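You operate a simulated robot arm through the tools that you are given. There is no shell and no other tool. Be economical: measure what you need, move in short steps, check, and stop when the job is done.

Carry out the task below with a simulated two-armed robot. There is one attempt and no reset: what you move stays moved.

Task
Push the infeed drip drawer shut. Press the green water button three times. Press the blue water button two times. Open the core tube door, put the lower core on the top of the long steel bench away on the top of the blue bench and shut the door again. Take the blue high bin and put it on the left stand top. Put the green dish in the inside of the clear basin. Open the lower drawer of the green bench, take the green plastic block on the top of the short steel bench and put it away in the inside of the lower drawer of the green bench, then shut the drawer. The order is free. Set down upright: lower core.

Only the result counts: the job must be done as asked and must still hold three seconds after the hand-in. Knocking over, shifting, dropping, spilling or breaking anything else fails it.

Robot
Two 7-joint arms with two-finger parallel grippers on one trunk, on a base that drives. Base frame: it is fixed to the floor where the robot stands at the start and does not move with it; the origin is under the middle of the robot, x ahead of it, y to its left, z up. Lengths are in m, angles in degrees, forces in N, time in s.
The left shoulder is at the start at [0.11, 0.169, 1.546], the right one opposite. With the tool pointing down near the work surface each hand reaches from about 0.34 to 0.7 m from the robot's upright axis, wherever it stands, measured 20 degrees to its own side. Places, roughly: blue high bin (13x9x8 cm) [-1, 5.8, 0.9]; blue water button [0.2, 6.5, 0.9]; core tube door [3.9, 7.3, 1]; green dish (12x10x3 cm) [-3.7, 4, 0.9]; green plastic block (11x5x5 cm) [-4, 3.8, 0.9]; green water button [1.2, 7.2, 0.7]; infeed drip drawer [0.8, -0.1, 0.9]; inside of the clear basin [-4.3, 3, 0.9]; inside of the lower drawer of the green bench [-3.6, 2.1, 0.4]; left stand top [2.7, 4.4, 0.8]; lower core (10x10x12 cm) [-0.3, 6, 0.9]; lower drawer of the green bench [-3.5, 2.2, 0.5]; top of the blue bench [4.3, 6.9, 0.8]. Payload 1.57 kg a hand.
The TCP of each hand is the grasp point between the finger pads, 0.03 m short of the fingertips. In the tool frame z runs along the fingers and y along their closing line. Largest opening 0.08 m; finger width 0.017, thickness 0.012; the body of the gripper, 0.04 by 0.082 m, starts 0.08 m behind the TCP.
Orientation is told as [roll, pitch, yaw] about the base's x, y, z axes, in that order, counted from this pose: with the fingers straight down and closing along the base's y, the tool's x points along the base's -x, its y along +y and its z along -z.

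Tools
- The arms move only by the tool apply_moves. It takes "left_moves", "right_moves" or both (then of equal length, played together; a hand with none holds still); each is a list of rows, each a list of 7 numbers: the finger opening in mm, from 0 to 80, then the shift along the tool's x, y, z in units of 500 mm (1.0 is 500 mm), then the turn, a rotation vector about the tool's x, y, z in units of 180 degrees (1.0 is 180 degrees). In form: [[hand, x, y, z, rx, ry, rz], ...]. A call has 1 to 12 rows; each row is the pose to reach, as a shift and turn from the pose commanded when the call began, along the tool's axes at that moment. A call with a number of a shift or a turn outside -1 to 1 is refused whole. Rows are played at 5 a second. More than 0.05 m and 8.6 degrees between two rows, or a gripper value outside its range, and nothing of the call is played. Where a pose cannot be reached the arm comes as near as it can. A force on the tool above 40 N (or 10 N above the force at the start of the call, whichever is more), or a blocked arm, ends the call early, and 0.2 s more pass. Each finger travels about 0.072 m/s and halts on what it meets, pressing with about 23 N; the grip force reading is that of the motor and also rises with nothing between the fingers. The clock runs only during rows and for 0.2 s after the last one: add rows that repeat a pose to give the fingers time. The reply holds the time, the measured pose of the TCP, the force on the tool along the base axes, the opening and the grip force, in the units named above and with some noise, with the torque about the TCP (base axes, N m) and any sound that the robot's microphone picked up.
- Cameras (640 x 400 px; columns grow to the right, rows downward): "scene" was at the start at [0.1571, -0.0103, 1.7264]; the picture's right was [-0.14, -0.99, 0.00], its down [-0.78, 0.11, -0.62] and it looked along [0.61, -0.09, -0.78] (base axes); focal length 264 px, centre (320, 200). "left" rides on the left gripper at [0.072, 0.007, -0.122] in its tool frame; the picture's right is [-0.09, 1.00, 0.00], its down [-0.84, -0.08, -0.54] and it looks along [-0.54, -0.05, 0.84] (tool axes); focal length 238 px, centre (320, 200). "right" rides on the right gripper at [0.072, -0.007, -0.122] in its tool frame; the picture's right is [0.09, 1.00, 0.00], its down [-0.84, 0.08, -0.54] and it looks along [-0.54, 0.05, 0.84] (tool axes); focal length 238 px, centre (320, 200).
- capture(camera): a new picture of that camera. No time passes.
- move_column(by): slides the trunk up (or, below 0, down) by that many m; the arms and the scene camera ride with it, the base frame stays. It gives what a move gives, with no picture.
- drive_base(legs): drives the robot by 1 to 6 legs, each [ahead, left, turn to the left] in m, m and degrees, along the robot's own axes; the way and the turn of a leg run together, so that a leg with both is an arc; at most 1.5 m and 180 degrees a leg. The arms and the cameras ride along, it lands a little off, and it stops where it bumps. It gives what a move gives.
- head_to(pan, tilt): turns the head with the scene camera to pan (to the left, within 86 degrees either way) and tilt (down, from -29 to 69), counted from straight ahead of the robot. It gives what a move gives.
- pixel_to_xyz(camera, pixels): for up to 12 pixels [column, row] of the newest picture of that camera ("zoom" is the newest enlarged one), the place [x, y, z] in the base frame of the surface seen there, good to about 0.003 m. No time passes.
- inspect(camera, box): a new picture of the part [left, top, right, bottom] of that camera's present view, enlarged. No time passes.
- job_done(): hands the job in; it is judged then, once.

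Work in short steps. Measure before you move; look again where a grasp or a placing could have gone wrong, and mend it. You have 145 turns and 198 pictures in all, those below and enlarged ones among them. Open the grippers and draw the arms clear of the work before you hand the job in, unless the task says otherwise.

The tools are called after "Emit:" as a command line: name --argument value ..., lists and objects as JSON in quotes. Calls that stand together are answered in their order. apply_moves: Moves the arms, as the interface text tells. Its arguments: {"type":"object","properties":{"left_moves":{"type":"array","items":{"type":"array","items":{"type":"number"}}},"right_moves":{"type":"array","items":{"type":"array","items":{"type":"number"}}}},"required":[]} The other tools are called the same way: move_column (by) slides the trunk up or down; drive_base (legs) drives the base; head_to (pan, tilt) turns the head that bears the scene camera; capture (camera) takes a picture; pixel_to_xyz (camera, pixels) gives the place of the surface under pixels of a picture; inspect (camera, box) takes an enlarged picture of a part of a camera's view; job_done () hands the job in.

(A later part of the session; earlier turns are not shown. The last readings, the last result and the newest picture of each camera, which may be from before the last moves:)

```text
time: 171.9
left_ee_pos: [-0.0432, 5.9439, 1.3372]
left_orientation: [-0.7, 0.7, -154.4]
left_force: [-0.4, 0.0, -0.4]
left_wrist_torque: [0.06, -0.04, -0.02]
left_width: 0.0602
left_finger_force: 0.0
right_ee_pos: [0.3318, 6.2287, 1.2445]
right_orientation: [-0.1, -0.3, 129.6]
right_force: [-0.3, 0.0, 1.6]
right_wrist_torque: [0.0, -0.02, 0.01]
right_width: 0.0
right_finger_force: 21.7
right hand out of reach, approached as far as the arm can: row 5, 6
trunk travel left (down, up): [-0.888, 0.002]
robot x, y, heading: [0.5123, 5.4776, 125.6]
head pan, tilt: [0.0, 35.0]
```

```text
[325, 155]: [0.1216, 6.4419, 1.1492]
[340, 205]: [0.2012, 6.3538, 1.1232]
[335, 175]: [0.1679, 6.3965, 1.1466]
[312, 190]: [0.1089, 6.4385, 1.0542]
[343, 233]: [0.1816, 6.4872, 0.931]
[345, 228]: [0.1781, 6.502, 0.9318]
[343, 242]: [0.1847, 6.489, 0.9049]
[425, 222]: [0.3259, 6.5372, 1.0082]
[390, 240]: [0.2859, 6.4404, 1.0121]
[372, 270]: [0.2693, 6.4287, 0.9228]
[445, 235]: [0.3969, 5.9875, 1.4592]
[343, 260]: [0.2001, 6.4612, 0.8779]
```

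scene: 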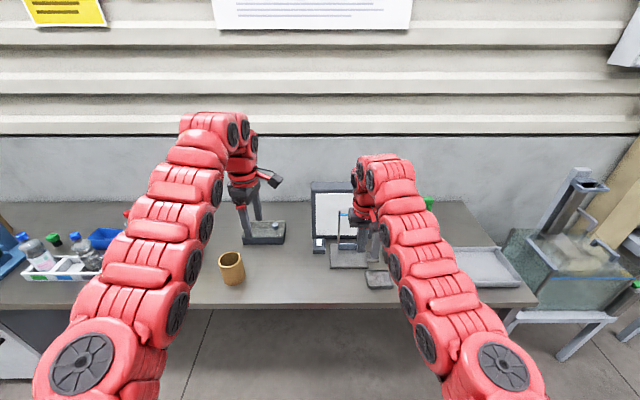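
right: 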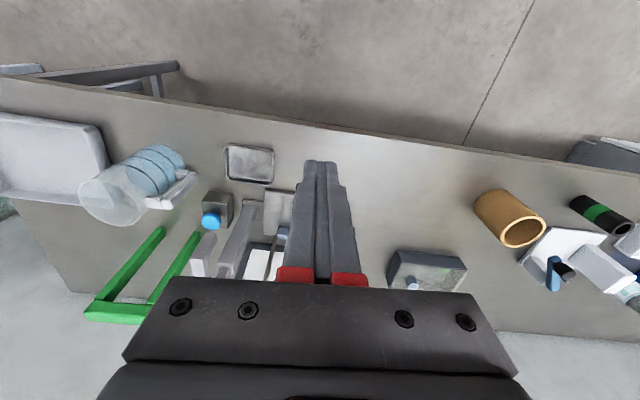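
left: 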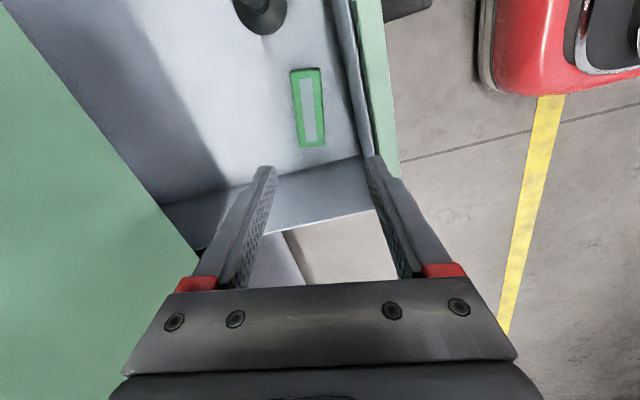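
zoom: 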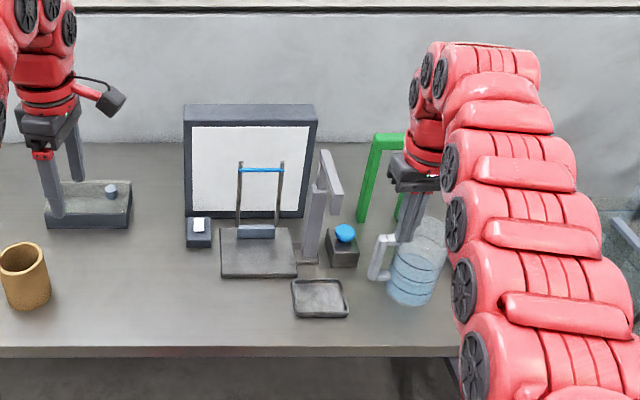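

I check the heights of the green stand and the monitor before driving forward.

Emit:
pixel_to_xyz --camera "zoom" --pixels '[[388, 136], [375, 150], [365, 215], [250, 106], [190, 110], [312, 108], [240, 165], [282, 165], [200, 225], [255, 235]]'

```text
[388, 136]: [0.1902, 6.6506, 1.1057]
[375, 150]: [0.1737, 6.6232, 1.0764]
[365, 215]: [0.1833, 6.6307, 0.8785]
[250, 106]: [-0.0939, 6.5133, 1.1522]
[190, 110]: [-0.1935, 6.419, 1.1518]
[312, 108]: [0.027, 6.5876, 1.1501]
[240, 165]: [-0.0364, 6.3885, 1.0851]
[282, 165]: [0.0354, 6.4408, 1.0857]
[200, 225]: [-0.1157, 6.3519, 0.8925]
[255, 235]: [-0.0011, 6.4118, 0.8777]
```

Everything there is below 1.155; the hands' tips are at 1.21 and above. I drive 0.38 ahead and 0.15 right.

Emit:
drive_base --legs '[[0.0, -0.15, 0], [0.38, 0, 0]]'

Emit:
capture --camera "right"

```text
time: 175.3
left_ee_pos: [-0.1453, 6.3331, 1.3374]
left_orientation: [-0.7, 0.5, -154.0]
left_force: [0.8, 0.2, -0.1]
left_wrist_torque: [-0.01, 0.02, 0.0]
left_width: 0.0602
left_finger_force: 0.0
right_ee_pos: [0.2261, 6.6224, 1.2446]
right_orientation: [0.0, -0.4, 130.0]
right_force: [-0.1, -0.3, 1.2]
right_wrist_torque: [0.0, 0.01, -0.02]
right_width: 0.0
right_finger_force: 21.4
trunk travel left (down, up): [-0.888, 0.002]
robot x, y, heading: [0.4125, 5.8701, 126.3]
head pan, tilt: [0.0, 35.0]
```

```text
118 pictures are left
```

right: 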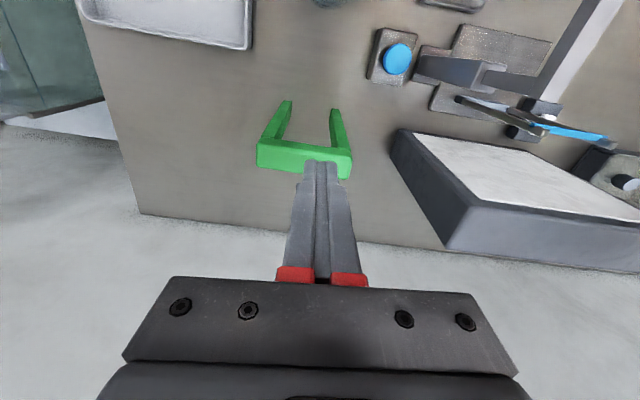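

The button is 0.637 m ahead, 0.18 right. I move the closed right hand above it, tilting 15° so the wrist leans away from the spout, down to z≈1.0.

Emit:
apply_moves --right_moves '[[0, 0.036, 0.056, 0, -0.021, 0, 0], [0, 0.072, 0.112, 0, -0.042, 0, 0], [0, 0.108, 0.168, 0, -0.063, 0, 0], [0, 0.144, 0.223, 0, -0.083, 0, 0], [0, 0.144, 0.223, 0.08, -0.083, 0, 0], [0, 0.144, 0.223, 0.16, -0.083, 0, 0], [0, 0.144, 0.223, 0.24, -0.083, 0, 0], [0, 0.144, 0.223, 0.32, -0.083, 0, 0], [0, 0.144, 0.223, 0.4, -0.083, 0, 0], [0, 0.144, 0.223, 0.47, -0.083, 0, 0], [0, 0.144, 0.223, 0.488, -0.083, 0, 0]]'

Emit:
capture --camera "right"

Emit:
capture --camera "scene"

```text
time: 177.7
left_ee_pos: [-0.1474, 6.3345, 1.3362]
left_orientation: [-0.6, 0.5, -154.0]
left_force: [0.0, 0.5, -0.2]
left_wrist_torque: [0.0, -0.01, 0.0]
left_width: 0.0597
left_finger_force: 0.0
right_ee_pos: [0.187, 6.4972, 0.9989]
right_orientation: [15.0, -0.2, 129.9]
right_force: [0.5, 0.5, 0.0]
right_wrist_torque: [0.04, -0.01, 0.02]
right_width: 0.0
right_finger_force: 21.3
trunk travel left (down, up): [-0.888, 0.002]
robot x, y, heading: [0.4139, 5.8707, 126.1]
head pan, tilt: [0.0, 35.0]
```

```text
117 pictures are left
```

right: 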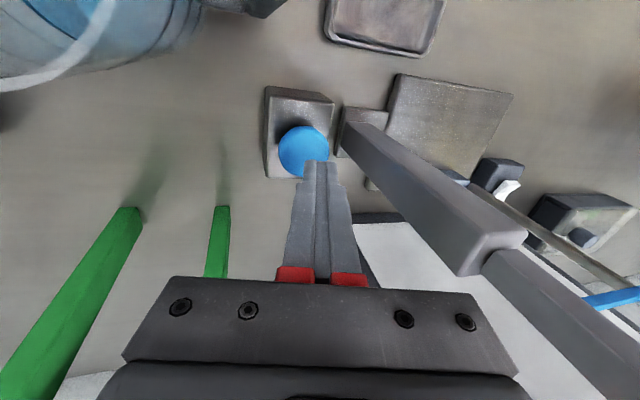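

```text
116 pictures are left
```

scene: 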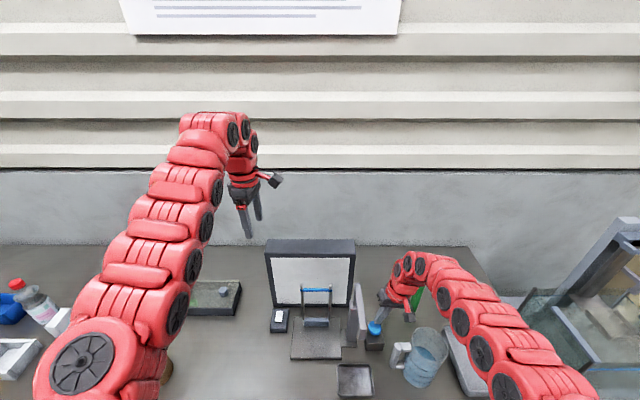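

The tip hovers just over the button. I confirm the button's centre from this close view.

Emit:
pixel_to_xyz --camera "right" --pixels '[[282, 150], [303, 150], [303, 130], [327, 150], [303, 170], [318, 163]]'

```text
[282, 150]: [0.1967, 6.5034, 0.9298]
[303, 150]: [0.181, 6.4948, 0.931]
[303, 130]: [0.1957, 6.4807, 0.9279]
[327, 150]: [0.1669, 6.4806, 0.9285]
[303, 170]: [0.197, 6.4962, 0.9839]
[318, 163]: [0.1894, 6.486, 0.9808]
```

The tip is centred over the button. I press once: down in small steps to 1.6 cm below the top at most, then back up, listening for a click.

Emit:
apply_moves --right_moves '[[0, 0, -0.0155, 0.058, 0, 0, 0], [0, 0, -0.0197, 0.0734, 0, 0, 0], [0, 0, -0.0212, 0.0792, 0, 0, 0], [0, 0, -0.0228, 0.085, 0, 0, 0], [0, 0, -0.0243, 0.0908, 0, 0, 0], [0, 0, -0.0155, 0.058, 0, 0, 0], [0, 0, 0, 0, 0, 0, 0]]'

```text
time: 179.3
left_ee_pos: [-0.1469, 6.3343, 1.3366]
left_orientation: [-0.7, 0.5, -154.0]
left_force: [-0.4, -0.7, -0.6]
left_wrist_torque: [0.03, 0.0, 0.03]
left_width: 0.0601
left_finger_force: 0.1
right_ee_pos: [0.1881, 6.4955, 0.999]
right_orientation: [14.9, -0.2, 130.2]
right_force: [0.5, -0.2, -0.6]
right_wrist_torque: [-0.01, 0.01, 0.0]
right_width: 0.0001
right_finger_force: 20.8
trunk travel left (down, up): [-0.888, 0.002]
robot x, y, heading: [0.4086, 5.8691, 126.4]
head pan, tilt: [0.0, 35.0]
heard: click
```

One click was heard. I press the second time the same way.

Emit:
apply_moves --right_moves '[[0, 0, -0.0155, 0.058, 0, 0, 0], [0, 0, -0.0197, 0.0734, 0, 0, 0], [0, 0, -0.0212, 0.0792, 0, 0, 0], [0, 0, -0.0228, 0.085, 0, 0, 0], [0, 0, -0.0243, 0.0908, 0, 0, 0], [0, 0, -0.0155, 0.058, 0, 0, 0], [0, 0, 0, 0, 0, 0, 0]]'

Emit:
capture --camera "right"

```text
time: 180.9
left_ee_pos: [-0.1459, 6.334, 1.3372]
left_orientation: [-0.8, 0.5, -154.0]
left_force: [-0.9, -0.1, -0.5]
left_wrist_torque: [0.02, -0.04, 0.02]
left_width: 0.0601
left_finger_force: 0.0
right_ee_pos: [0.1872, 6.4947, 1.0002]
right_orientation: [14.9, -0.2, 129.9]
right_force: [0.4, 0.7, -0.8]
right_wrist_torque: [0.02, -0.02, 0.04]
right_width: 0.0001
right_finger_force: 21.3
trunk travel left (down, up): [-0.888, 0.002]
robot x, y, heading: [0.414, 5.8684, 126.2]
head pan, tilt: [0.0, 35.0]
heard: click
```

```text
115 pictures are left
```

right: 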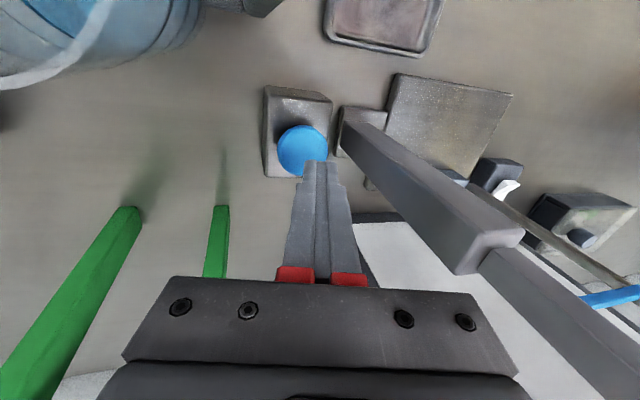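

Two clicks: the blue button is done. I lift the right hand, untilt it, and back off to look toward the green button.

Emit:
apply_moves --right_moves '[[0, 0, 0.021, -0.077, 0, 0, 0], [0, 0, 0.042, -0.155, 0, 0, 0], [0, 0, 0.062, -0.232, 0, 0, 0], [0, 0, 0.083, -0.309, 0.02, 0, 0], [0, 0, 0.104, -0.387, 0.04, 0, 0], [0, 0, 0.124, -0.464, 0.06, 0, 0], [0, 0, 0.124, -0.464, 0.083, 0, 0]]'

Emit:
drive_base --legs '[[-0.4, 0, 0], [0, -1.0, 0]]'

Emit:
head_to --pan -15 --tilt 35

Emit:
capture --camera "scene"

```text
time: 182.5
left_ee_pos: [-0.1465, 6.3346, 1.3371]
left_orientation: [-0.8, 0.6, -153.9]
left_force: [0.3, -0.2, -0.5]
left_wrist_torque: [-0.01, -0.01, 0.01]
left_width: 0.0599
left_finger_force: 0.0
right_ee_pos: [0.188, 6.4963, 1.2405]
right_orientation: [1.9, -0.1, 129.6]
right_force: [0.5, 0.0, -0.1]
right_wrist_torque: [0.0, -0.01, -0.01]
right_width: 0.0
right_finger_force: 21.1
right hand out of reach, approached as far as the arm can: row 5
trunk travel left (down, up): [-0.888, 0.002]
robot x, y, heading: [0.4122, 5.8708, 126.2]
head pan, tilt: [0.0, 35.0]
```

```text
time: 189.8
left_ee_pos: [0.8958, 6.6017, 1.337]
left_orientation: [-0.8, 0.6, -154.2]
left_force: [0.5, 1.1, -0.4]
left_wrist_torque: [0.01, 0.01, -0.01]
left_width: 0.06
left_finger_force: 0.0
right_ee_pos: [1.2314, 6.7613, 1.2413]
right_orientation: [2.0, 0.0, 129.6]
right_force: [-0.7, 0.2, 0.9]
right_wrist_torque: [0.06, 0.03, -0.04]
right_width: 0.0
right_finger_force: 21.4
trunk travel left (down, up): [-0.888, 0.002]
robot x, y, heading: [1.4535, 6.1343, 126.1]
head pan, tilt: [0.0, 35.0]
```

```text
time: 190.6
left_ee_pos: [0.8957, 6.6014, 1.3378]
left_orientation: [-0.7, 0.4, -154.2]
left_force: [0.1, 0.3, -0.1]
left_wrist_torque: [-0.01, -0.04, -0.01]
left_width: 0.0597
left_finger_force: 0.1
right_ee_pos: [1.2314, 6.7618, 1.2402]
right_orientation: [2.1, 0.1, 129.5]
right_force: [-0.2, -1.1, 0.6]
right_wrist_torque: [-0.01, 0.03, 0.05]
right_width: 0.0
right_finger_force: 21.1
trunk travel left (down, up): [-0.888, 0.002]
robot x, y, heading: [1.4517, 6.134, 126.0]
head pan, tilt: [-15.0, 35.0]
```

```text
114 pictures are left
```

scene: 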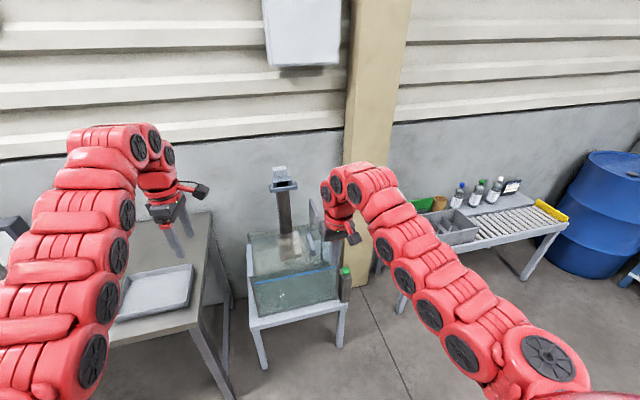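

The green button is on a post right of the water tank at (347,273). I enlarge and measure.

Emit:
inspect --camera "scene" --box '[230, 200, 390, 340]'

Emit:
pixel_to_xyz --camera "scene" --pixels '[[346, 270], [346, 276], [344, 290], [340, 250], [335, 265], [350, 330], [320, 235], [283, 170], [255, 280], [330, 300]]'

Emit:
capture --camera "right"

```text
2.86 times, centred on (310, 270) of scene
```

zoom: 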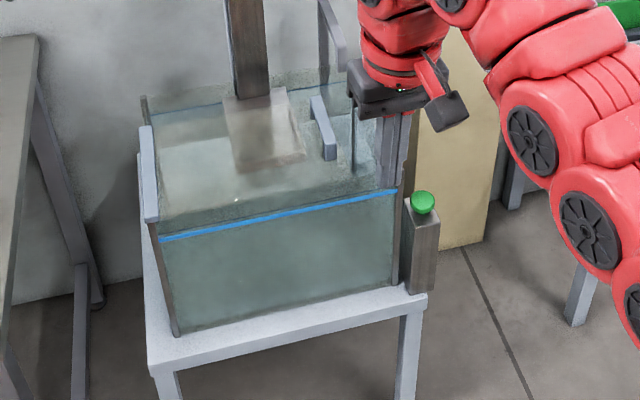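

```text
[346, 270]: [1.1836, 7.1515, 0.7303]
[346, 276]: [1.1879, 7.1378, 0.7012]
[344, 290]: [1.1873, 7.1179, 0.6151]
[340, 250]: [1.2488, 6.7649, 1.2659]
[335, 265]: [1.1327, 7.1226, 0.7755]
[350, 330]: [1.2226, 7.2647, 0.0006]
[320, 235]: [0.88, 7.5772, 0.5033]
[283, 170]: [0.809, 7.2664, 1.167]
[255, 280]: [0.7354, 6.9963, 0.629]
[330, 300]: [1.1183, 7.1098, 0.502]
```

```text
112 pictures are left
```

right: 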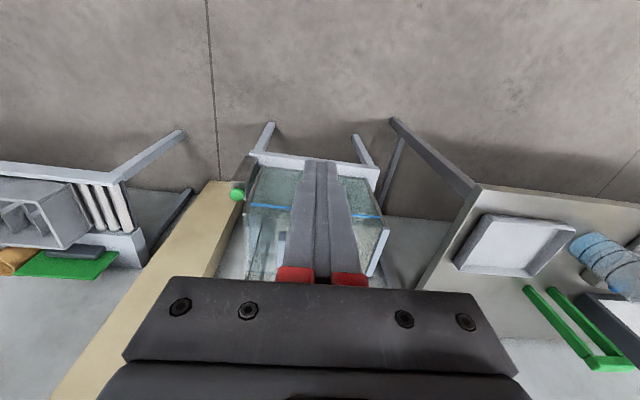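

Green button top ≈(1.184,7.15,0.73). I drive 0.26 right and 0.36 ahead, then lower the trunk 0.25 m.

Emit:
drive_base --legs '[[0, -0.26, 0], [0.36, 0, 0]]'

Emit:
move_column --by -0.2

Emit:
capture --camera "right"

Emit:
capture --camera "scene"

```text
time: 194.3
left_ee_pos: [0.9014, 7.0461, 1.3367]
left_orientation: [-0.8, 0.4, -154.3]
left_force: [0.1, -0.5, 0.1]
left_wrist_torque: [0.01, -0.01, -0.02]
left_width: 0.06
left_finger_force: 0.1
right_ee_pos: [1.2359, 7.2056, 1.2409]
right_orientation: [2.1, -0.2, 129.5]
right_force: [0.1, -0.4, -0.1]
right_wrist_torque: [0.03, -0.01, -0.01]
right_width: 0.0001
right_finger_force: 21.5
trunk travel left (down, up): [-0.888, 0.002]
robot x, y, heading: [1.4529, 6.5774, 126.1]
head pan, tilt: [-15.0, 35.0]
```

```text
time: 196.5
left_ee_pos: [0.9001, 7.0471, 1.1368]
left_orientation: [-0.9, 0.5, -154.5]
left_force: [0.3, 0.1, 0.4]
left_wrist_torque: [0.0, 0.01, 0.0]
left_width: 0.0601
left_finger_force: 0.1
right_ee_pos: [1.2361, 7.2063, 1.0397]
right_orientation: [2.2, 0.0, 129.4]
right_force: [0.5, 1.1, 0.5]
right_wrist_torque: [-0.06, -0.01, 0.0]
right_width: 0.0
right_finger_force: 21.3
trunk travel left (down, up): [-0.688, 0.202]
robot x, y, heading: [1.4534, 6.5837, 125.8]
head pan, tilt: [-15.0, 35.0]
```

```text
111 pictures are left
```

right: 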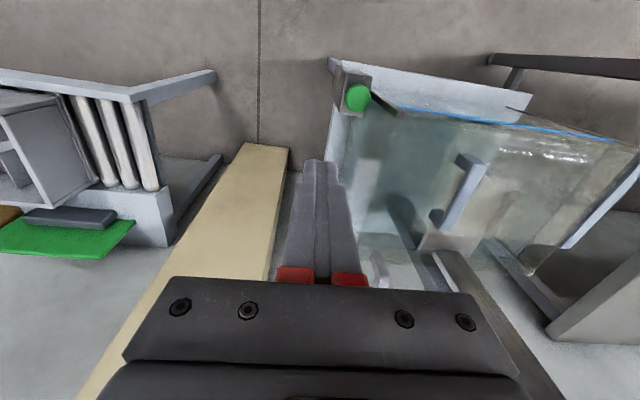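

```text
110 pictures are left
```

scene: 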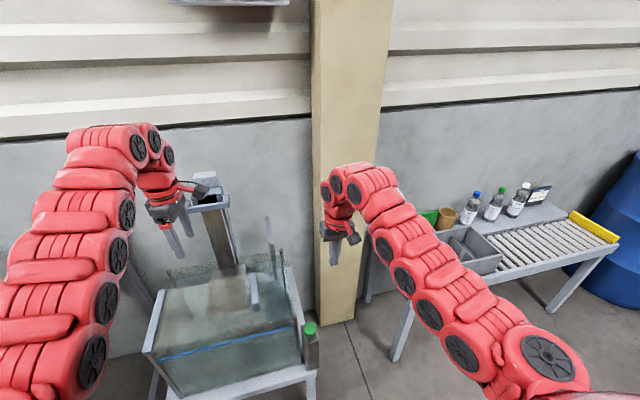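

I measure the button from the right camera.

Emit:
pixel_to_xyz --camera "right" --pixels '[[358, 97], [352, 93], [364, 103], [340, 75], [385, 100], [465, 170]]'

Emit:
pixel_to_xyz --camera "scene" --pixels '[[310, 326], [310, 333], [265, 250], [200, 180]]'

```text
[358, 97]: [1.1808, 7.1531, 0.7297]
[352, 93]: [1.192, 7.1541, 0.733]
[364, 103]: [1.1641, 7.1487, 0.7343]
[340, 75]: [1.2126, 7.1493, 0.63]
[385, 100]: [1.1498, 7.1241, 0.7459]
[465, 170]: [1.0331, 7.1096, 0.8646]
```

```text
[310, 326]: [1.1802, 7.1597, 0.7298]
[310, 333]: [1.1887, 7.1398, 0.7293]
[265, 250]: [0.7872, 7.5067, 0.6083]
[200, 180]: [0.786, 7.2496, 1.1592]
```

Button top ≈(1.182,7.153,0.733). I move above it at tip height ≈0.78.

Emit:
apply_moves --right_moves '[[0, 0.0067, 0.067, 0, 0.006, 0, 0], [0, 0.0134, 0.133, 0, 0.012, 0, 0], [0, 0.0134, 0.133, 0.08, 0.012, 0, 0], [0, 0.0134, 0.133, 0.16, 0.012, 0, 0], [0, 0.0134, 0.133, 0.24, 0.012, 0, 0], [0, 0.0134, 0.133, 0.32, 0.012, 0, 0], [0, 0.0134, 0.133, 0.4, 0.012, 0, 0], [0, 0.0134, 0.133, 0.46, 0.012, 0, 0], [0, 0.0134, 0.133, 0.46, 0.012, 0, 0]]'

Emit:
capture --camera "right"

```text
time: 198.5
left_ee_pos: [0.9002, 7.0468, 1.1373]
left_orientation: [-0.8, 0.6, -154.5]
left_force: [0.2, -0.3, 0.2]
left_wrist_torque: [0.0, -0.02, 0.0]
left_width: 0.06
left_finger_force: 0.0
right_ee_pos: [1.1814, 7.1537, 0.8123]
right_orientation: [0.1, -0.1, 129.4]
right_force: [-0.1, -0.6, -0.1]
right_wrist_torque: [0.04, 0.0, -0.05]
right_width: 0.0
right_finger_force: 21.4
right hand out of reach, approached as far as the arm can: row 1, 2, 3, 4
trunk travel left (down, up): [-0.688, 0.202]
robot x, y, heading: [1.4549, 6.5801, 126.0]
head pan, tilt: [-15.0, 35.0]
```

```text
109 pictures are left
```

right: 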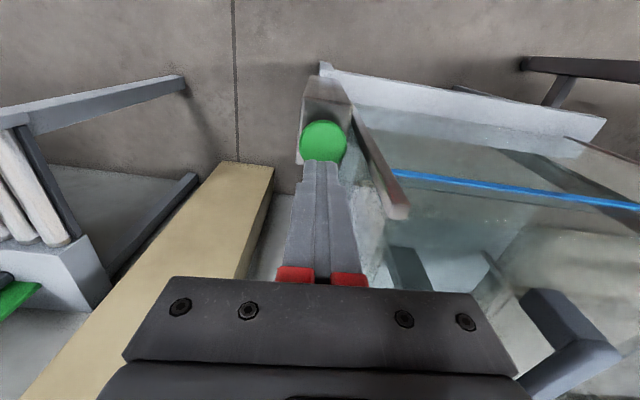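

The tip is exactly above the button. First press, as before.

Emit:
apply_moves --right_moves '[[0, 0, 0, 0.08, 0, 0, 0], [0, 0, 0, 0.1, 0, 0, 0], [0, 0, 0, 0.106, 0, 0, 0], [0, 0, 0, 0.112, 0, 0, 0], [0, 0, 0, 0.116, 0, 0, 0], [0, 0, 0, 0.08, 0, 0, 0], [0, 0, 0, 0.03, 0, 0, 0], [0, 0, 0, 0, 0, 0, 0]]'

```text
time: 200.3
left_ee_pos: [0.9002, 7.0465, 1.1367]
left_orientation: [-0.7, 0.5, -154.4]
left_force: [0.2, 0.0, 0.8]
left_wrist_torque: [-0.01, -0.01, 0.01]
left_width: 0.0598
left_finger_force: 0.1
right_ee_pos: [1.1822, 7.1534, 0.8124]
right_orientation: [-0.2, 0.1, 129.4]
right_force: [-0.8, -0.2, 0.3]
right_wrist_torque: [0.0, -0.02, 0.01]
right_width: 0.0
right_finger_force: 21.1
trunk travel left (down, up): [-0.688, 0.202]
robot x, y, heading: [1.4569, 6.5763, 125.8]
head pan, tilt: [-15.0, 35.0]
heard: click
```

One click. Second press.

Emit:
apply_moves --right_moves '[[0, 0, 0, 0.08, 0, 0, 0], [0, 0, 0, 0.1, 0, 0, 0], [0, 0, 0, 0.106, 0, 0, 0], [0, 0, 0, 0.112, 0, 0, 0], [0, 0, 0, 0.116, 0, 0, 0], [0, 0, 0, 0.08, 0, 0, 0], [0, 0, 0, 0.03, 0, 0, 0], [0, 0, 0, 0, 0, 0, 0]]'

```text
time: 202.1
left_ee_pos: [0.9002, 7.0466, 1.1372]
left_orientation: [-0.6, 0.5, -154.5]
left_force: [-0.4, -0.9, -0.1]
left_wrist_torque: [-0.04, -0.02, 0.0]
left_width: 0.0598
left_finger_force: 0.1
right_ee_pos: [1.1816, 7.1546, 0.8119]
right_orientation: [0.0, 0.0, 129.4]
right_force: [0.6, -0.7, 0.0]
right_wrist_torque: [0.0, 0.0, 0.01]
right_width: 0.0
right_finger_force: 20.9
trunk travel left (down, up): [-0.688, 0.202]
robot x, y, heading: [1.4572, 6.5774, 125.9]
head pan, tilt: [-15.0, 35.0]
heard: click
```

Second click. Third press.

Emit:
apply_moves --right_moves '[[0, 0, 0, 0.08, 0, 0, 0], [0, 0, 0, 0.1, 0, 0, 0], [0, 0, 0, 0.106, 0, 0, 0], [0, 0, 0, 0.112, 0, 0, 0], [0, 0, 0, 0.116, 0, 0, 0], [0, 0, 0, 0.08, 0, 0, 0], [0, 0, 0, 0.03, 0, 0, 0], [0, 0, 0, 0, 0, 0, 0]]'

```text
time: 203.9
left_ee_pos: [0.9006, 7.0464, 1.1366]
left_orientation: [-0.7, 0.5, -154.3]
left_force: [0.4, -0.3, -0.5]
left_wrist_torque: [0.02, -0.01, 0.04]
left_width: 0.0597
left_finger_force: 0.0
right_ee_pos: [1.1811, 7.1533, 0.8124]
right_orientation: [0.0, 0.0, 129.4]
right_force: [-0.2, -0.9, -0.6]
right_wrist_torque: [-0.02, 0.0, 0.01]
right_width: 0.0001
right_finger_force: 20.8
trunk travel left (down, up): [-0.688, 0.202]
robot x, y, heading: [1.4548, 6.5773, 125.8]
head pan, tilt: [-15.0, 35.0]
heard: click
```

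Three clicks: the green button is done. I lift the right hand, raise the trunk, back off and sidestep left to the bin.

Emit:
apply_moves --right_moves '[[0, 0, 0, -0.08, 0, 0, 0], [0, 0, 0, -0.16, 0, 0, 0], [0, 0, 0, -0.24, 0, 0, 0], [0, 0, 0, -0.32, 0, 0, 0], [0, 0, 0, -0.4, 0, 0, 0], [0, 0, 0, -0.45, 0, 0, 0]]'

Emit:
move_column --by 0.2

Emit:
drive_base --legs '[[-0.4, 0, -0.8], [0, 1.15, 0], [0, 1.15, 0]]'

Emit:
head_to --pan 0 --tilt 40

Emit:
capture --camera "scene"

```text
time: 205.3
left_ee_pos: [0.9012, 7.0476, 1.1376]
left_orientation: [-0.7, 0.6, -154.3]
left_force: [-0.7, 0.0, 0.7]
left_wrist_torque: [0.02, 0.02, -0.02]
left_width: 0.0602
left_finger_force: 0.1
right_ee_pos: [1.175, 7.1619, 0.9543]
right_orientation: [0.0, 0.2, 129.4]
right_force: [0.0, 0.6, -0.2]
right_wrist_torque: [0.0, -0.03, 0.01]
right_width: 0.0
right_finger_force: 21.0
right hand out of reach, approached as far as the arm can: row 3, 4, 5, 6
trunk travel left (down, up): [-0.688, 0.202]
robot x, y, heading: [1.4525, 6.5801, 126.2]
head pan, tilt: [-15.0, 35.0]
```

```text
time: 207.5
left_ee_pos: [0.9013, 7.0469, 1.3365]
left_orientation: [-0.7, 0.7, -154.4]
left_force: [0.3, -0.6, -0.6]
left_wrist_torque: [-0.01, 0.03, -0.03]
left_width: 0.06
left_finger_force: 0.0
right_ee_pos: [1.1754, 7.1616, 1.1548]
right_orientation: [0.0, 0.2, 129.4]
right_force: [-0.3, 0.1, 0.0]
right_wrist_torque: [0.02, -0.05, 0.0]
right_width: 0.0
right_finger_force: 21.4
trunk travel left (down, up): [-0.888, 0.002]
robot x, y, heading: [1.4541, 6.5841, 125.7]
head pan, tilt: [-15.0, 35.0]
```

```text
time: 220.8
left_ee_pos: [-0.7322, 5.4027, 1.3372]
left_orientation: [-0.7, 0.5, -154.8]
left_force: [0.4, 0.3, -0.2]
left_wrist_torque: [0.0, 0.02, 0.02]
left_width: 0.06
left_finger_force: 0.0
right_ee_pos: [-0.4589, 5.5158, 1.1543]
right_orientation: [0.1, 0.1, 128.9]
right_force: [0.6, -0.5, 1.1]
right_wrist_torque: [-0.02, 0.03, -0.02]
right_width: 0.0001
right_finger_force: 21.4
trunk travel left (down, up): [-0.888, 0.002]
robot x, y, heading: [-0.1823, 4.9291, 125.3]
head pan, tilt: [-15.0, 35.0]
```

```text
time: 221.6
left_ee_pos: [-0.7336, 5.402, 1.3374]
left_orientation: [-0.7, 0.6, -154.9]
left_force: [0.4, 0.1, -0.5]
left_wrist_torque: [-0.03, 0.0, 0.01]
left_width: 0.0603
left_finger_force: 0.1
right_ee_pos: [-0.4578, 5.5154, 1.1547]
right_orientation: [-0.1, 0.2, 128.8]
right_force: [0.3, -0.4, -0.4]
right_wrist_torque: [0.01, -0.01, 0.02]
right_width: 0.0001
right_finger_force: 21.5
trunk travel left (down, up): [-0.888, 0.002]
robot x, y, heading: [-0.1845, 4.9303, 125.5]
head pan, tilt: [0.0, 40.0]
```

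```text
108 pictures are left
```

scene: 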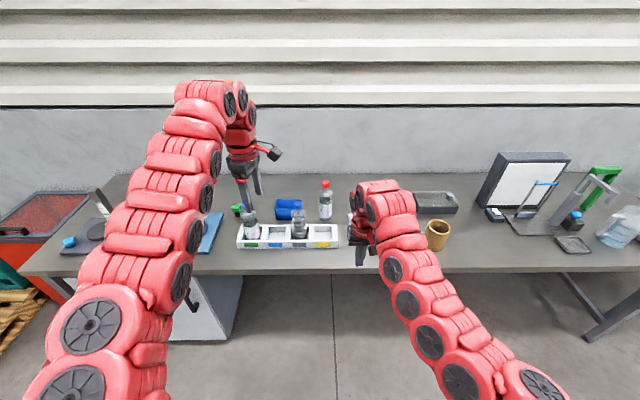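

The blue bin is at (289,209), behind the white bottle rack; the core at (437,233). I enlarge and measure.

Emit:
inspect --camera "scene" --box '[210, 160, 470, 290]'

Emit:
pixel_to_xyz --camera "scene" --pixels '[[277, 202], [302, 200], [279, 218], [301, 220], [289, 205], [325, 190], [298, 215], [428, 225], [447, 225], [437, 240], [340, 248], [330, 270]]'

Emit:
capture --camera "left"

```text
2.46 times, centred on (340, 225) of scene
```

zoom: 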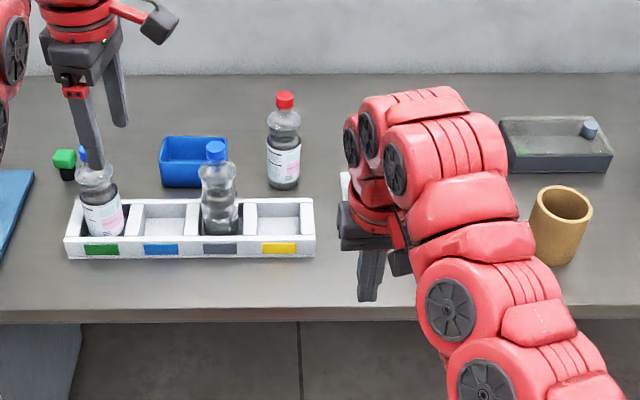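

```text
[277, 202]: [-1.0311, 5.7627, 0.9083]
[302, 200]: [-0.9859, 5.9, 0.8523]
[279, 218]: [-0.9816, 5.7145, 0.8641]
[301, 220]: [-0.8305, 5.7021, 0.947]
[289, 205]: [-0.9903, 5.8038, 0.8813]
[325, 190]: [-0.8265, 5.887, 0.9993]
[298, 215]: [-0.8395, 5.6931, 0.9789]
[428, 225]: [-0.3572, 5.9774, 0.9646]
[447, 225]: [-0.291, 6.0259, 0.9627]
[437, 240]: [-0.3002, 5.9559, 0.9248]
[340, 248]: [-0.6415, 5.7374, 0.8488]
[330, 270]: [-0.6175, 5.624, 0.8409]
```

```text
106 pictures are left
```

left: 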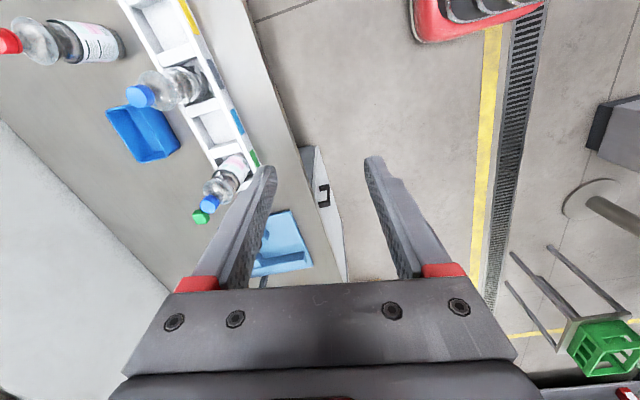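

I measure the bin's rim corners from the left camera.

Emit:
inspect --camera "left" --box '[80, 60, 240, 240]'

Emit:
pixel_to_xyz --camera "zoom" --pixels '[[105, 195], [290, 175], [225, 405], [395, 345], [200, 290], [250, 270], [170, 310], [240, 130]]'

```text
2.22 times, centred on (160, 150) of left
```

zoom: 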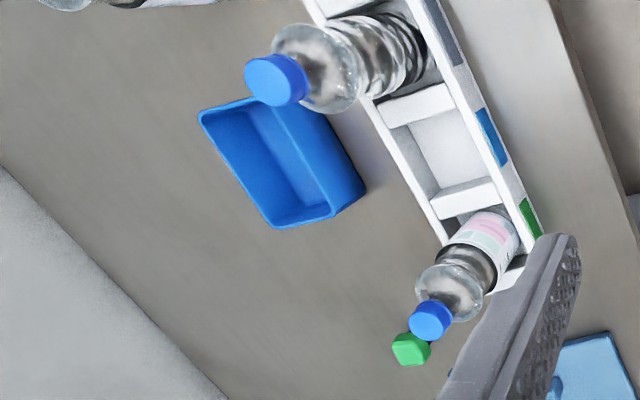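

```text
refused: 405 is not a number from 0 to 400
```

Emit:
pixel_to_xyz --camera "zoom" --pixels '[[201, 115], [245, 98], [272, 225], [331, 212], [300, 221], [230, 170], [363, 190], [420, 345], [430, 315], [275, 75], [350, 120], [275, 180]]'

```text
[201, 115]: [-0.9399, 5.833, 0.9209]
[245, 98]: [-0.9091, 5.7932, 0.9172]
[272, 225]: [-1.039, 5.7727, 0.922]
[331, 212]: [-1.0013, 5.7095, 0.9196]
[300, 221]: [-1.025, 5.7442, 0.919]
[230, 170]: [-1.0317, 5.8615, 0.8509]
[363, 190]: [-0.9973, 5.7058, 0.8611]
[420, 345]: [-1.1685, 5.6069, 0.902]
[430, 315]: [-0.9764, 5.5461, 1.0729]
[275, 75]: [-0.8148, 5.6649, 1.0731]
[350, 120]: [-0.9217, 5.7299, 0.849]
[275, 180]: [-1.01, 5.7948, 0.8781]
```

Left bin wall midpoint ≈(-1.02,5.742), rim z 0.92; bottle caps reach 1.073. I raise the right hand, turn the left hand back by 84°, then drive 0.485 ahead.

Emit:
apply_moves --left_moves '[[80, 0, 0, 0, 0, 0, 0.0425], [80, 0, 0, 0, 0, 0, 0.085], [80, 0, 0, 0, 0, 0, 0.1275], [80, 0, 0, 0, 0, 0, 0.17], [80, 0, 0, 0, 0, 0, 0.2125], [80, 0, 0, 0, 0, 0, 0.255], [80, 0, 0, 0, 0, 0, 0.2975], [80, 0, 0, 0, 0, 0, 0.34], [80, 0, 0, 0, 0, 0, 0.3825], [80, 0, 0, 0, 0, 0, 0.425], [80, 0, 0, 0, 0, 0, 0.467]]' --right_moves '[[0, 0, 0, -0.02, 0, 0, 0], [0, 0, 0, -0.04, 0, 0, 0], [0, 0, 0, -0.06, 0, 0, 0], [0, 0, 0, -0.08, 0, 0, 0], [0, 0, 0, -0.1, 0, 0, 0], [0, 0, 0, -0.12, 0, 0, 0], [0, 0, 0, -0.14, 0, 0, 0], [0, 0, 0, -0.16, 0, 0, 0], [0, 0, 0, -0.16, 0, 0, 0], [0, 0, 0, -0.16, 0, 0, 0], [0, 0, 0, -0.16, 0, 0, 0]]'

Emit:
drive_base --legs '[[0.485, 0.01, 0]]'

Emit:
capture --camera "left"

```text
time: 224.0
left_ee_pos: [-0.7337, 5.4016, 1.3366]
left_orientation: [-0.6, -0.7, 121.1]
left_force: [0.6, -0.7, -0.3]
left_wrist_torque: [0.02, 0.0, 0.05]
left_width: 0.0798
left_finger_force: 0.1
right_ee_pos: [-0.4582, 5.5157, 1.2347]
right_orientation: [0.0, 0.2, 128.9]
right_force: [0.3, 0.0, -0.3]
right_wrist_torque: [-0.03, 0.0, 0.0]
right_width: 0.0
right_finger_force: 21.3
right hand out of reach, approached as far as the arm can: row 2, 3, 4, 5, 6
trunk travel left (down, up): [-0.888, 0.002]
robot x, y, heading: [-0.1848, 4.9306, 125.4]
head pan, tilt: [0.0, 40.0]
```

```text
time: 226.9
left_ee_pos: [-1.0261, 5.7898, 1.3392]
left_orientation: [-0.6, -0.7, 121.3]
left_force: [0.7, 0.2, 0.1]
left_wrist_torque: [-0.01, -0.01, -0.01]
left_width: 0.0799
left_finger_force: 0.1
right_ee_pos: [-0.7521, 5.903, 1.2357]
right_orientation: [0.0, 0.1, 129.2]
right_force: [0.4, 0.3, 0.9]
right_wrist_torque: [0.02, -0.01, 0.0]
right_width: 0.0
right_finger_force: 21.7
trunk travel left (down, up): [-0.888, 0.002]
robot x, y, heading: [-0.4732, 5.3189, 125.7]
head pan, tilt: [0.0, 40.0]
```

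```text
104 pictures are left
```

left: 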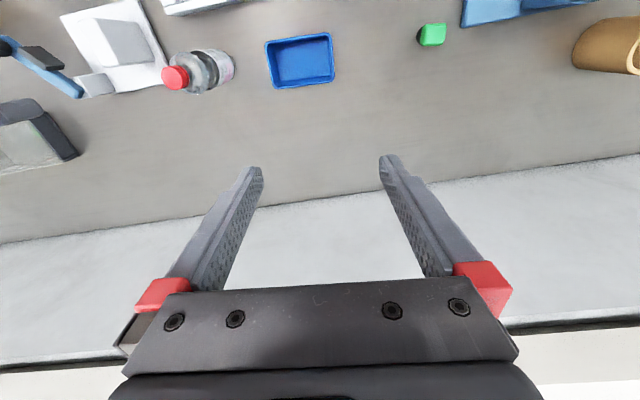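

The bin shows at (265–335, 33–88); its robot-left wall is at column 332. I measure that wall.

Emit:
pixel_to_xyz --camera "left" --pixels '[[330, 38], [333, 60], [332, 78], [267, 43], [274, 85], [300, 62], [322, 60], [432, 34]]'

```text
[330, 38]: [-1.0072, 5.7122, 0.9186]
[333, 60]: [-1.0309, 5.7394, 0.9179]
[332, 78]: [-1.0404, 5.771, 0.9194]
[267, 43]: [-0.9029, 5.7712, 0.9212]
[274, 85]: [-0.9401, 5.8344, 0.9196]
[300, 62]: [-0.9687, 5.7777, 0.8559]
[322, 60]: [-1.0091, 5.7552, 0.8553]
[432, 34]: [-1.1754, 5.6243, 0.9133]
```

Wall centre ≈(-1.026,5.742). I descend above it to z=0.98 and check.

Emit:
apply_moves --left_moves '[[80, 0.04, 0.025, 0.05, 0, 0, 0], [80, 0.082, 0.05, 0.12, 0, 0, 0], [80, 0.082, 0.05, 0.2, 0, 0, 0], [80, 0.082, 0.05, 0.28, 0, 0, 0], [80, 0.082, 0.05, 0.36, 0, 0, 0], [80, 0.082, 0.05, 0.44, 0, 0, 0], [80, 0.082, 0.05, 0.52, 0, 0, 0], [80, 0.082, 0.05, 0.6, 0, 0, 0], [80, 0.082, 0.05, 0.67, 0, 0, 0], [80, 0.082, 0.05, 0.718, 0, 0, 0], [80, 0.082, 0.05, 0.718, 0, 0, 0]]'

Emit:
capture --camera "left"

```text
time: 229.3
left_ee_pos: [-1.0258, 5.747, 0.9755]
left_orientation: [-0.6, -0.7, 121.4]
left_force: [-0.7, -0.4, 0.9]
left_wrist_torque: [0.04, -0.01, -0.01]
left_width: 0.0802
left_finger_force: 0.1
right_ee_pos: [-0.7533, 5.9061, 1.2354]
right_orientation: [0.1, 0.3, 129.2]
right_force: [0.2, -0.5, 0.1]
right_wrist_torque: [-0.04, -0.02, 0.01]
right_width: 0.0
right_finger_force: 21.3
trunk travel left (down, up): [-0.888, 0.002]
robot x, y, heading: [-0.4733, 5.3235, 125.6]
head pan, tilt: [0.0, 40.0]
```

```text
103 pictures are left
```

left: 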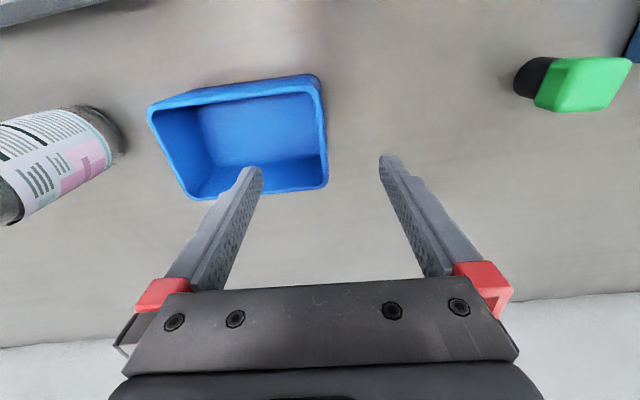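

The wall is centred between the fingers. I descend 7.5 cm and close.

Emit:
apply_moves --left_moves '[[80, 0.004, 0, 0.05, 0, 0, 0], [80, 0.006, 0, 0.1, 0, 0, 0], [80, 0.006, 0, 0.14, 0, 0, 0], [80, 0.006, 0, 0.151, 0, 0, 0], [80, 0.006, 0, 0.151, 0, 0, 0], [0, 0.006, 0, 0.151, 0, 0, 0], [0, 0.006, 0, 0.151, 0, 0, 0], [0, 0.006, 0, 0.151, 0, 0, 0], [0, 0.006, 0, 0.151, 0, 0, 0], [0, 0.006, 0, 0.151, 0, 0, 0]]'

Emit:
capture --camera "left"

```text
time: 231.5
left_ee_pos: [-1.0178, 5.7384, 0.9085]
left_orientation: [-0.6, -0.7, 121.4]
left_force: [-1.3, 0.3, 1.5]
left_wrist_torque: [0.03, 0.16, 0.0]
left_width: 0.0049
left_finger_force: 22.6
left hand out of reach, approached as far as the arm can: row 3, 4, 5, 6, 7, 8, 9, 10
right_ee_pos: [-0.7533, 5.9049, 1.2341]
right_orientation: [0.0, 0.2, 129.2]
right_force: [0.3, -0.7, -0.2]
right_wrist_torque: [0.01, -0.03, 0.02]
right_width: 0.0002
right_finger_force: 21.6
trunk travel left (down, up): [-0.888, 0.002]
robot x, y, heading: [-0.4761, 5.3204, 125.9]
head pan, tilt: [0.0, 40.0]
```

```text
102 pictures are left
```

left: 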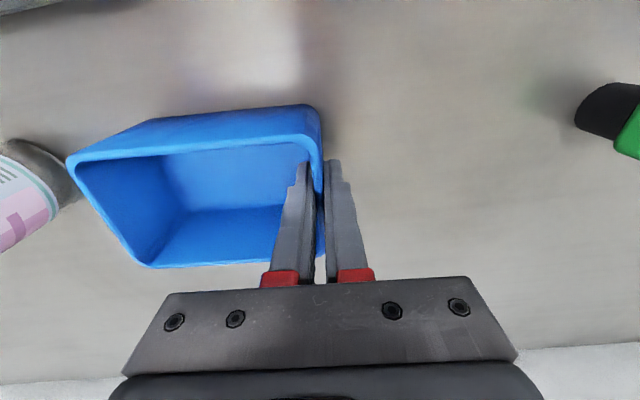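

Bin wall gripped (4.9 mm). I lift gently.

Emit:
apply_moves --left_moves '[[0, 0, 0, -0.006, 0, 0, 0], [0, 0, 0, -0.014, 0, 0, 0], [0, 0, 0, -0.024, 0, 0, 0], [0, 0, 0, -0.038, 0, 0, 0], [0, 0, 0, -0.056, 0, 0, 0], [0, 0, 0, -0.078, 0, 0, 0], [0, 0, 0, -0.104, 0, 0, 0], [0, 0, 0, -0.13, 0, 0, 0], [0, 0, 0, -0.156, 0, 0, 0], [0, 0, 0, -0.182, 0, 0, 0], [0, 0, 0, -0.202, 0, 0, 0], [0, 0, 0, -0.212, 0, 0, 0]]'

Emit:
apply_moves --left_moves '[[0, 0, 0, -0.01, 0, 0, 0], [0, 0, 0, -0.03, 0, 0, 0], [0, 0, 0, -0.06, 0, 0, 0], [0, 0, 0, -0.09, 0, 0, 0], [0, 0, 0, -0.12, 0, 0, 0], [0, 0, 0, -0.15, 0, 0, 0], [0, 0, 0, -0.18, 0, 0, 0], [0, 0, 0, -0.21, 0, 0, 0], [0, 0, 0, -0.24, 0, 0, 0], [0, 0, 0, -0.27, 0, 0, 0], [0, 0, 0, -0.29, 0, 0, 0], [0, 0, 0, -0.3, 0, 0, 0]]'

Emit:
capture --camera "left"

Emit:
capture --camera "scene"

```text
time: 234.1
left_ee_pos: [-1.0185, 5.7372, 1.0135]
left_orientation: [-0.6, -0.6, 121.5]
left_force: [0.0, -0.8, -1.3]
left_wrist_torque: [-0.06, 0.06, -0.01]
left_width: 0.0046
left_finger_force: 23.0
right_ee_pos: [-0.7534, 5.904, 1.2338]
right_orientation: [0.0, 0.2, 129.2]
right_force: [0.0, 0.1, -0.2]
right_wrist_torque: [-0.01, 0.02, -0.04]
right_width: 0.0
right_finger_force: 20.7
trunk travel left (down, up): [-0.888, 0.002]
robot x, y, heading: [-0.4658, 5.3194, 125.8]
head pan, tilt: [0.0, 40.0]
```

```text
time: 236.7
left_ee_pos: [-1.019, 5.7353, 1.1637]
left_orientation: [-0.6, -0.8, 121.3]
left_force: [0.9, -0.1, -0.8]
left_wrist_torque: [-0.05, 0.08, 0.0]
left_width: 0.0048
left_finger_force: 23.0
right_ee_pos: [-0.7515, 5.9049, 1.236]
right_orientation: [0.0, 0.2, 129.1]
right_force: [-0.3, 0.2, -0.1]
right_wrist_torque: [0.0, 0.03, 0.0]
right_width: 0.0001
right_finger_force: 21.5
trunk travel left (down, up): [-0.888, 0.002]
robot x, y, heading: [-0.4793, 5.321, 126.0]
head pan, tilt: [0.0, 40.0]
```

```text
101 pictures are left
```

left: 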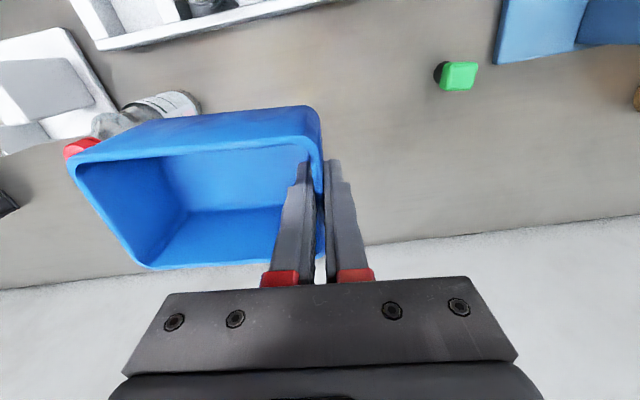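

```text
100 pictures are left
```

scene: 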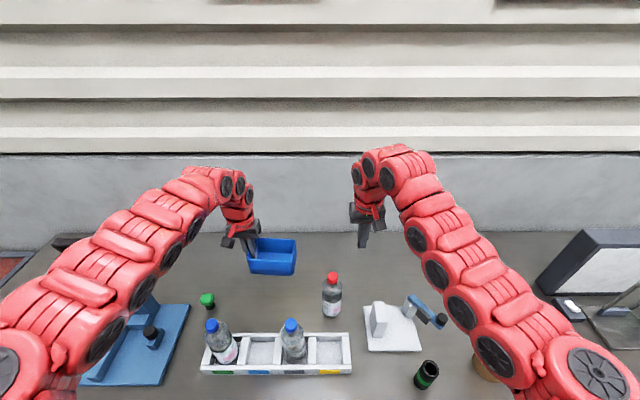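

The bin is held. I raise it 6 cm more, then sidestep right 0.35 m (back 0.05) to bring the core before the right hand.

Emit:
apply_moves --left_moves '[[0, 0, 0, -0.01, 0, 0, 0], [0, 0, 0, -0.03, 0, 0, 0], [0, 0, 0, -0.055, 0, 0, 0], [0, 0, 0, -0.08, 0, 0, 0], [0, 0, 0, -0.105, 0, 0, 0], [0, 0, 0, -0.12, 0, 0, 0]]'

Emit:
drive_base --legs '[[-0.05, -0.353, 0]]'

Emit:
capture --camera "scene"

Emit:
capture --camera "right"

```text
time: 238.1
left_ee_pos: [-1.0192, 5.7345, 1.2241]
left_orientation: [-0.6, -0.6, 121.4]
left_force: [1.1, -0.4, -1.7]
left_wrist_torque: [-0.03, 0.07, 0.03]
left_width: 0.0044
left_finger_force: 23.2
right_ee_pos: [-0.7535, 5.9055, 1.2345]
right_orientation: [0.0, 0.2, 129.1]
right_force: [-0.4, 0.2, 0.1]
right_wrist_torque: [0.0, 0.01, -0.04]
right_width: 0.0002
right_finger_force: 20.8
trunk travel left (down, up): [-0.888, 0.002]
robot x, y, heading: [-0.4735, 5.3227, 125.6]
head pan, tilt: [0.0, 40.0]
```

```text
time: 240.4
left_ee_pos: [-0.7028, 5.9002, 1.2233]
left_orientation: [-0.7, -0.7, 121.4]
left_force: [-0.1, -0.5, -1.7]
left_wrist_torque: [-0.05, 0.07, 0.01]
left_width: 0.0048
left_finger_force: 23.0
right_ee_pos: [-0.4362, 6.0709, 1.2353]
right_orientation: [0.0, 0.1, 129.2]
right_force: [-0.3, 0.0, -0.3]
right_wrist_torque: [-0.02, -0.03, -0.01]
right_width: 0.0001
right_finger_force: 21.4
trunk travel left (down, up): [-0.888, 0.002]
robot x, y, heading: [-0.1563, 5.4892, 125.7]
head pan, tilt: [0.0, 40.0]
```

```text
99 pictures are left
```

scene: 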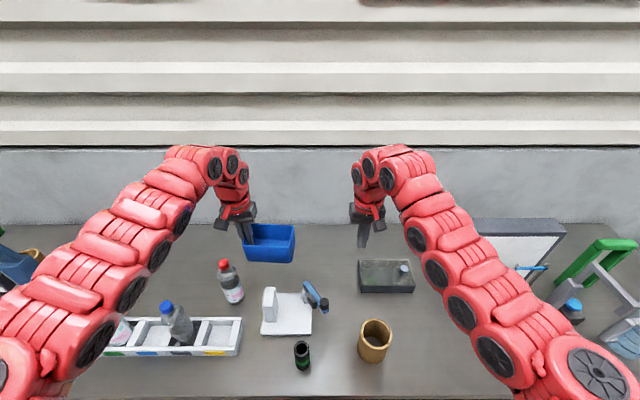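

```text
98 pictures are left
```

right: 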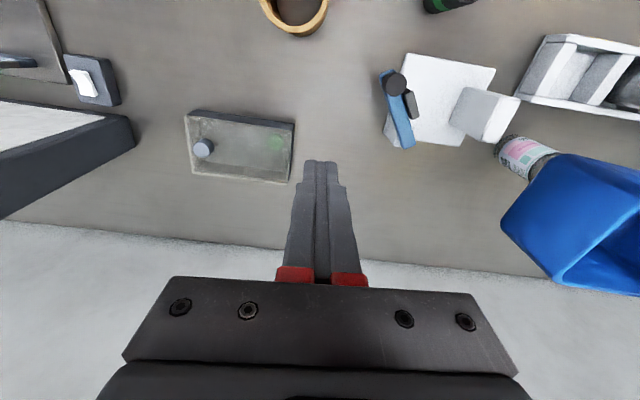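

The core is at (375,340) in the scene. I measure its rim and walls.

Emit:
inspect --camera "scene" --box '[330, 290, 430, 390]'

Emit:
pixel_to_xyz --camera "zoom" --pixels '[[200, 150], [320, 110], [400, 160], [300, 228], [380, 215], [215, 205], [390, 180], [300, 140], [300, 300], [375, 160]]'

```text
4.00 times, centred on (380, 340) of scene
```

zoom: 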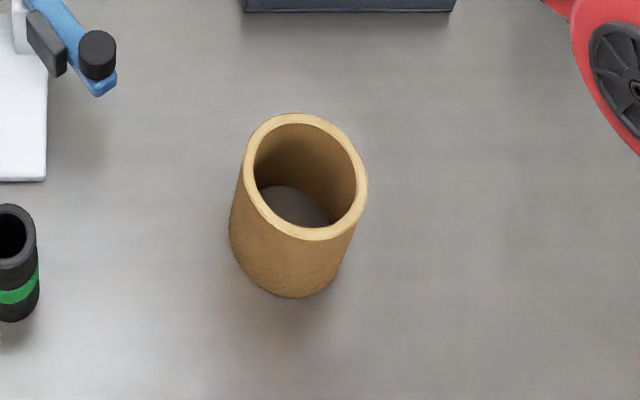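

```text
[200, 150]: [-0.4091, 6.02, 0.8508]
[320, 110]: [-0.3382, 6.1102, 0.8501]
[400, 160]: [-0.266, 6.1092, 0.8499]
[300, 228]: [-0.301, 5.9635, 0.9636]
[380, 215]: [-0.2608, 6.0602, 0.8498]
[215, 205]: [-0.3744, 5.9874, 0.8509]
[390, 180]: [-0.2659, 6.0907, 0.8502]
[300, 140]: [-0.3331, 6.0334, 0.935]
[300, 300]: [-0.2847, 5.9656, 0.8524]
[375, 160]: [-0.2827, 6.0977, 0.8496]
```

I take precise rim points of the tube.

Emit:
pixel_to_xyz --camera "zoom" --pixels '[[361, 182], [249, 170], [303, 119], [300, 234], [347, 140], [262, 135], [345, 222], [262, 215], [270, 180], [352, 182]]'

```text
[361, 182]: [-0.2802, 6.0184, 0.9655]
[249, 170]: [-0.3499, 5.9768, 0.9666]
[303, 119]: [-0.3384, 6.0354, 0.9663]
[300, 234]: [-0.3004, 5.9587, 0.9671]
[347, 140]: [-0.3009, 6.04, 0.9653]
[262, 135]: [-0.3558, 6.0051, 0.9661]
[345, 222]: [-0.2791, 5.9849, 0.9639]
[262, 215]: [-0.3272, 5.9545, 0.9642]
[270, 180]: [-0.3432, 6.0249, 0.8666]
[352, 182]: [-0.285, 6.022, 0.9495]
```

Tube centre ≈(-0.317,5.998), mid-wall radius 0.041, rim z 0.966. I bring the open right hand over the right wall point (-0.285,6.024) at z=1.01.

Emit:
apply_moves --right_moves '[[80, 0.044, -0.029, 0.02, 0, 0, 0], [80, 0.088, -0.058, 0.06, 0, 0, 0], [80, 0.132, -0.088, 0.12, 0, 0, 0], [80, 0.176, -0.117, 0.18, 0, 0, 0], [80, 0.22, -0.146, 0.25, 0, 0, 0], [80, 0.264, -0.175, 0.32, 0, 0, 0], [80, 0.264, -0.175, 0.39, 0, 0, 0], [80, 0.264, -0.175, 0.45, 0, 0, 0], [80, 0.264, -0.175, 0.45, 0, 0, 0]]'

Emit:
capture --camera "right"

```text
time: 242.4
left_ee_pos: [-0.7019, 5.9003, 1.2232]
left_orientation: [-0.6, -0.7, 121.5]
left_force: [-0.1, 0.0, -1.9]
left_wrist_torque: [-0.04, 0.1, 0.0]
left_width: 0.0048
left_finger_force: 23.1
right_ee_pos: [-0.4351, 6.0727, 1.2344]
right_orientation: [-0.1, 0.3, 129.4]
right_force: [0.4, 0.2, 0.2]
right_wrist_torque: [-0.02, -0.01, -0.01]
right_width: 0.0801
right_finger_force: 0.1
right hand out of reach, approached as far as the arm can: row 1, 2, 3, 4, 5, 6, 7, 8, 9
trunk travel left (down, up): [-0.888, 0.002]
robot x, y, heading: [-0.1505, 5.4899, 125.9]
head pan, tilt: [0.0, 40.0]
```

```text
96 pictures are left
```

right: 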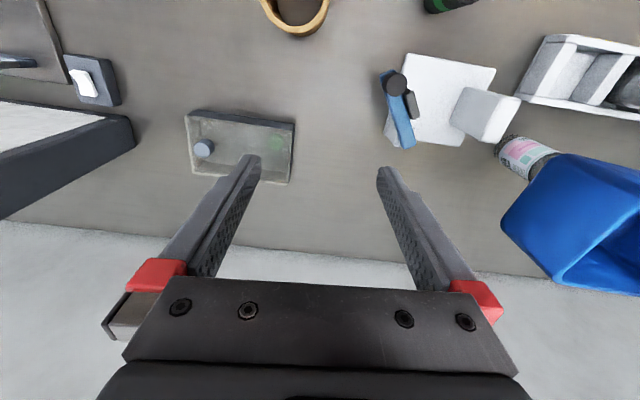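

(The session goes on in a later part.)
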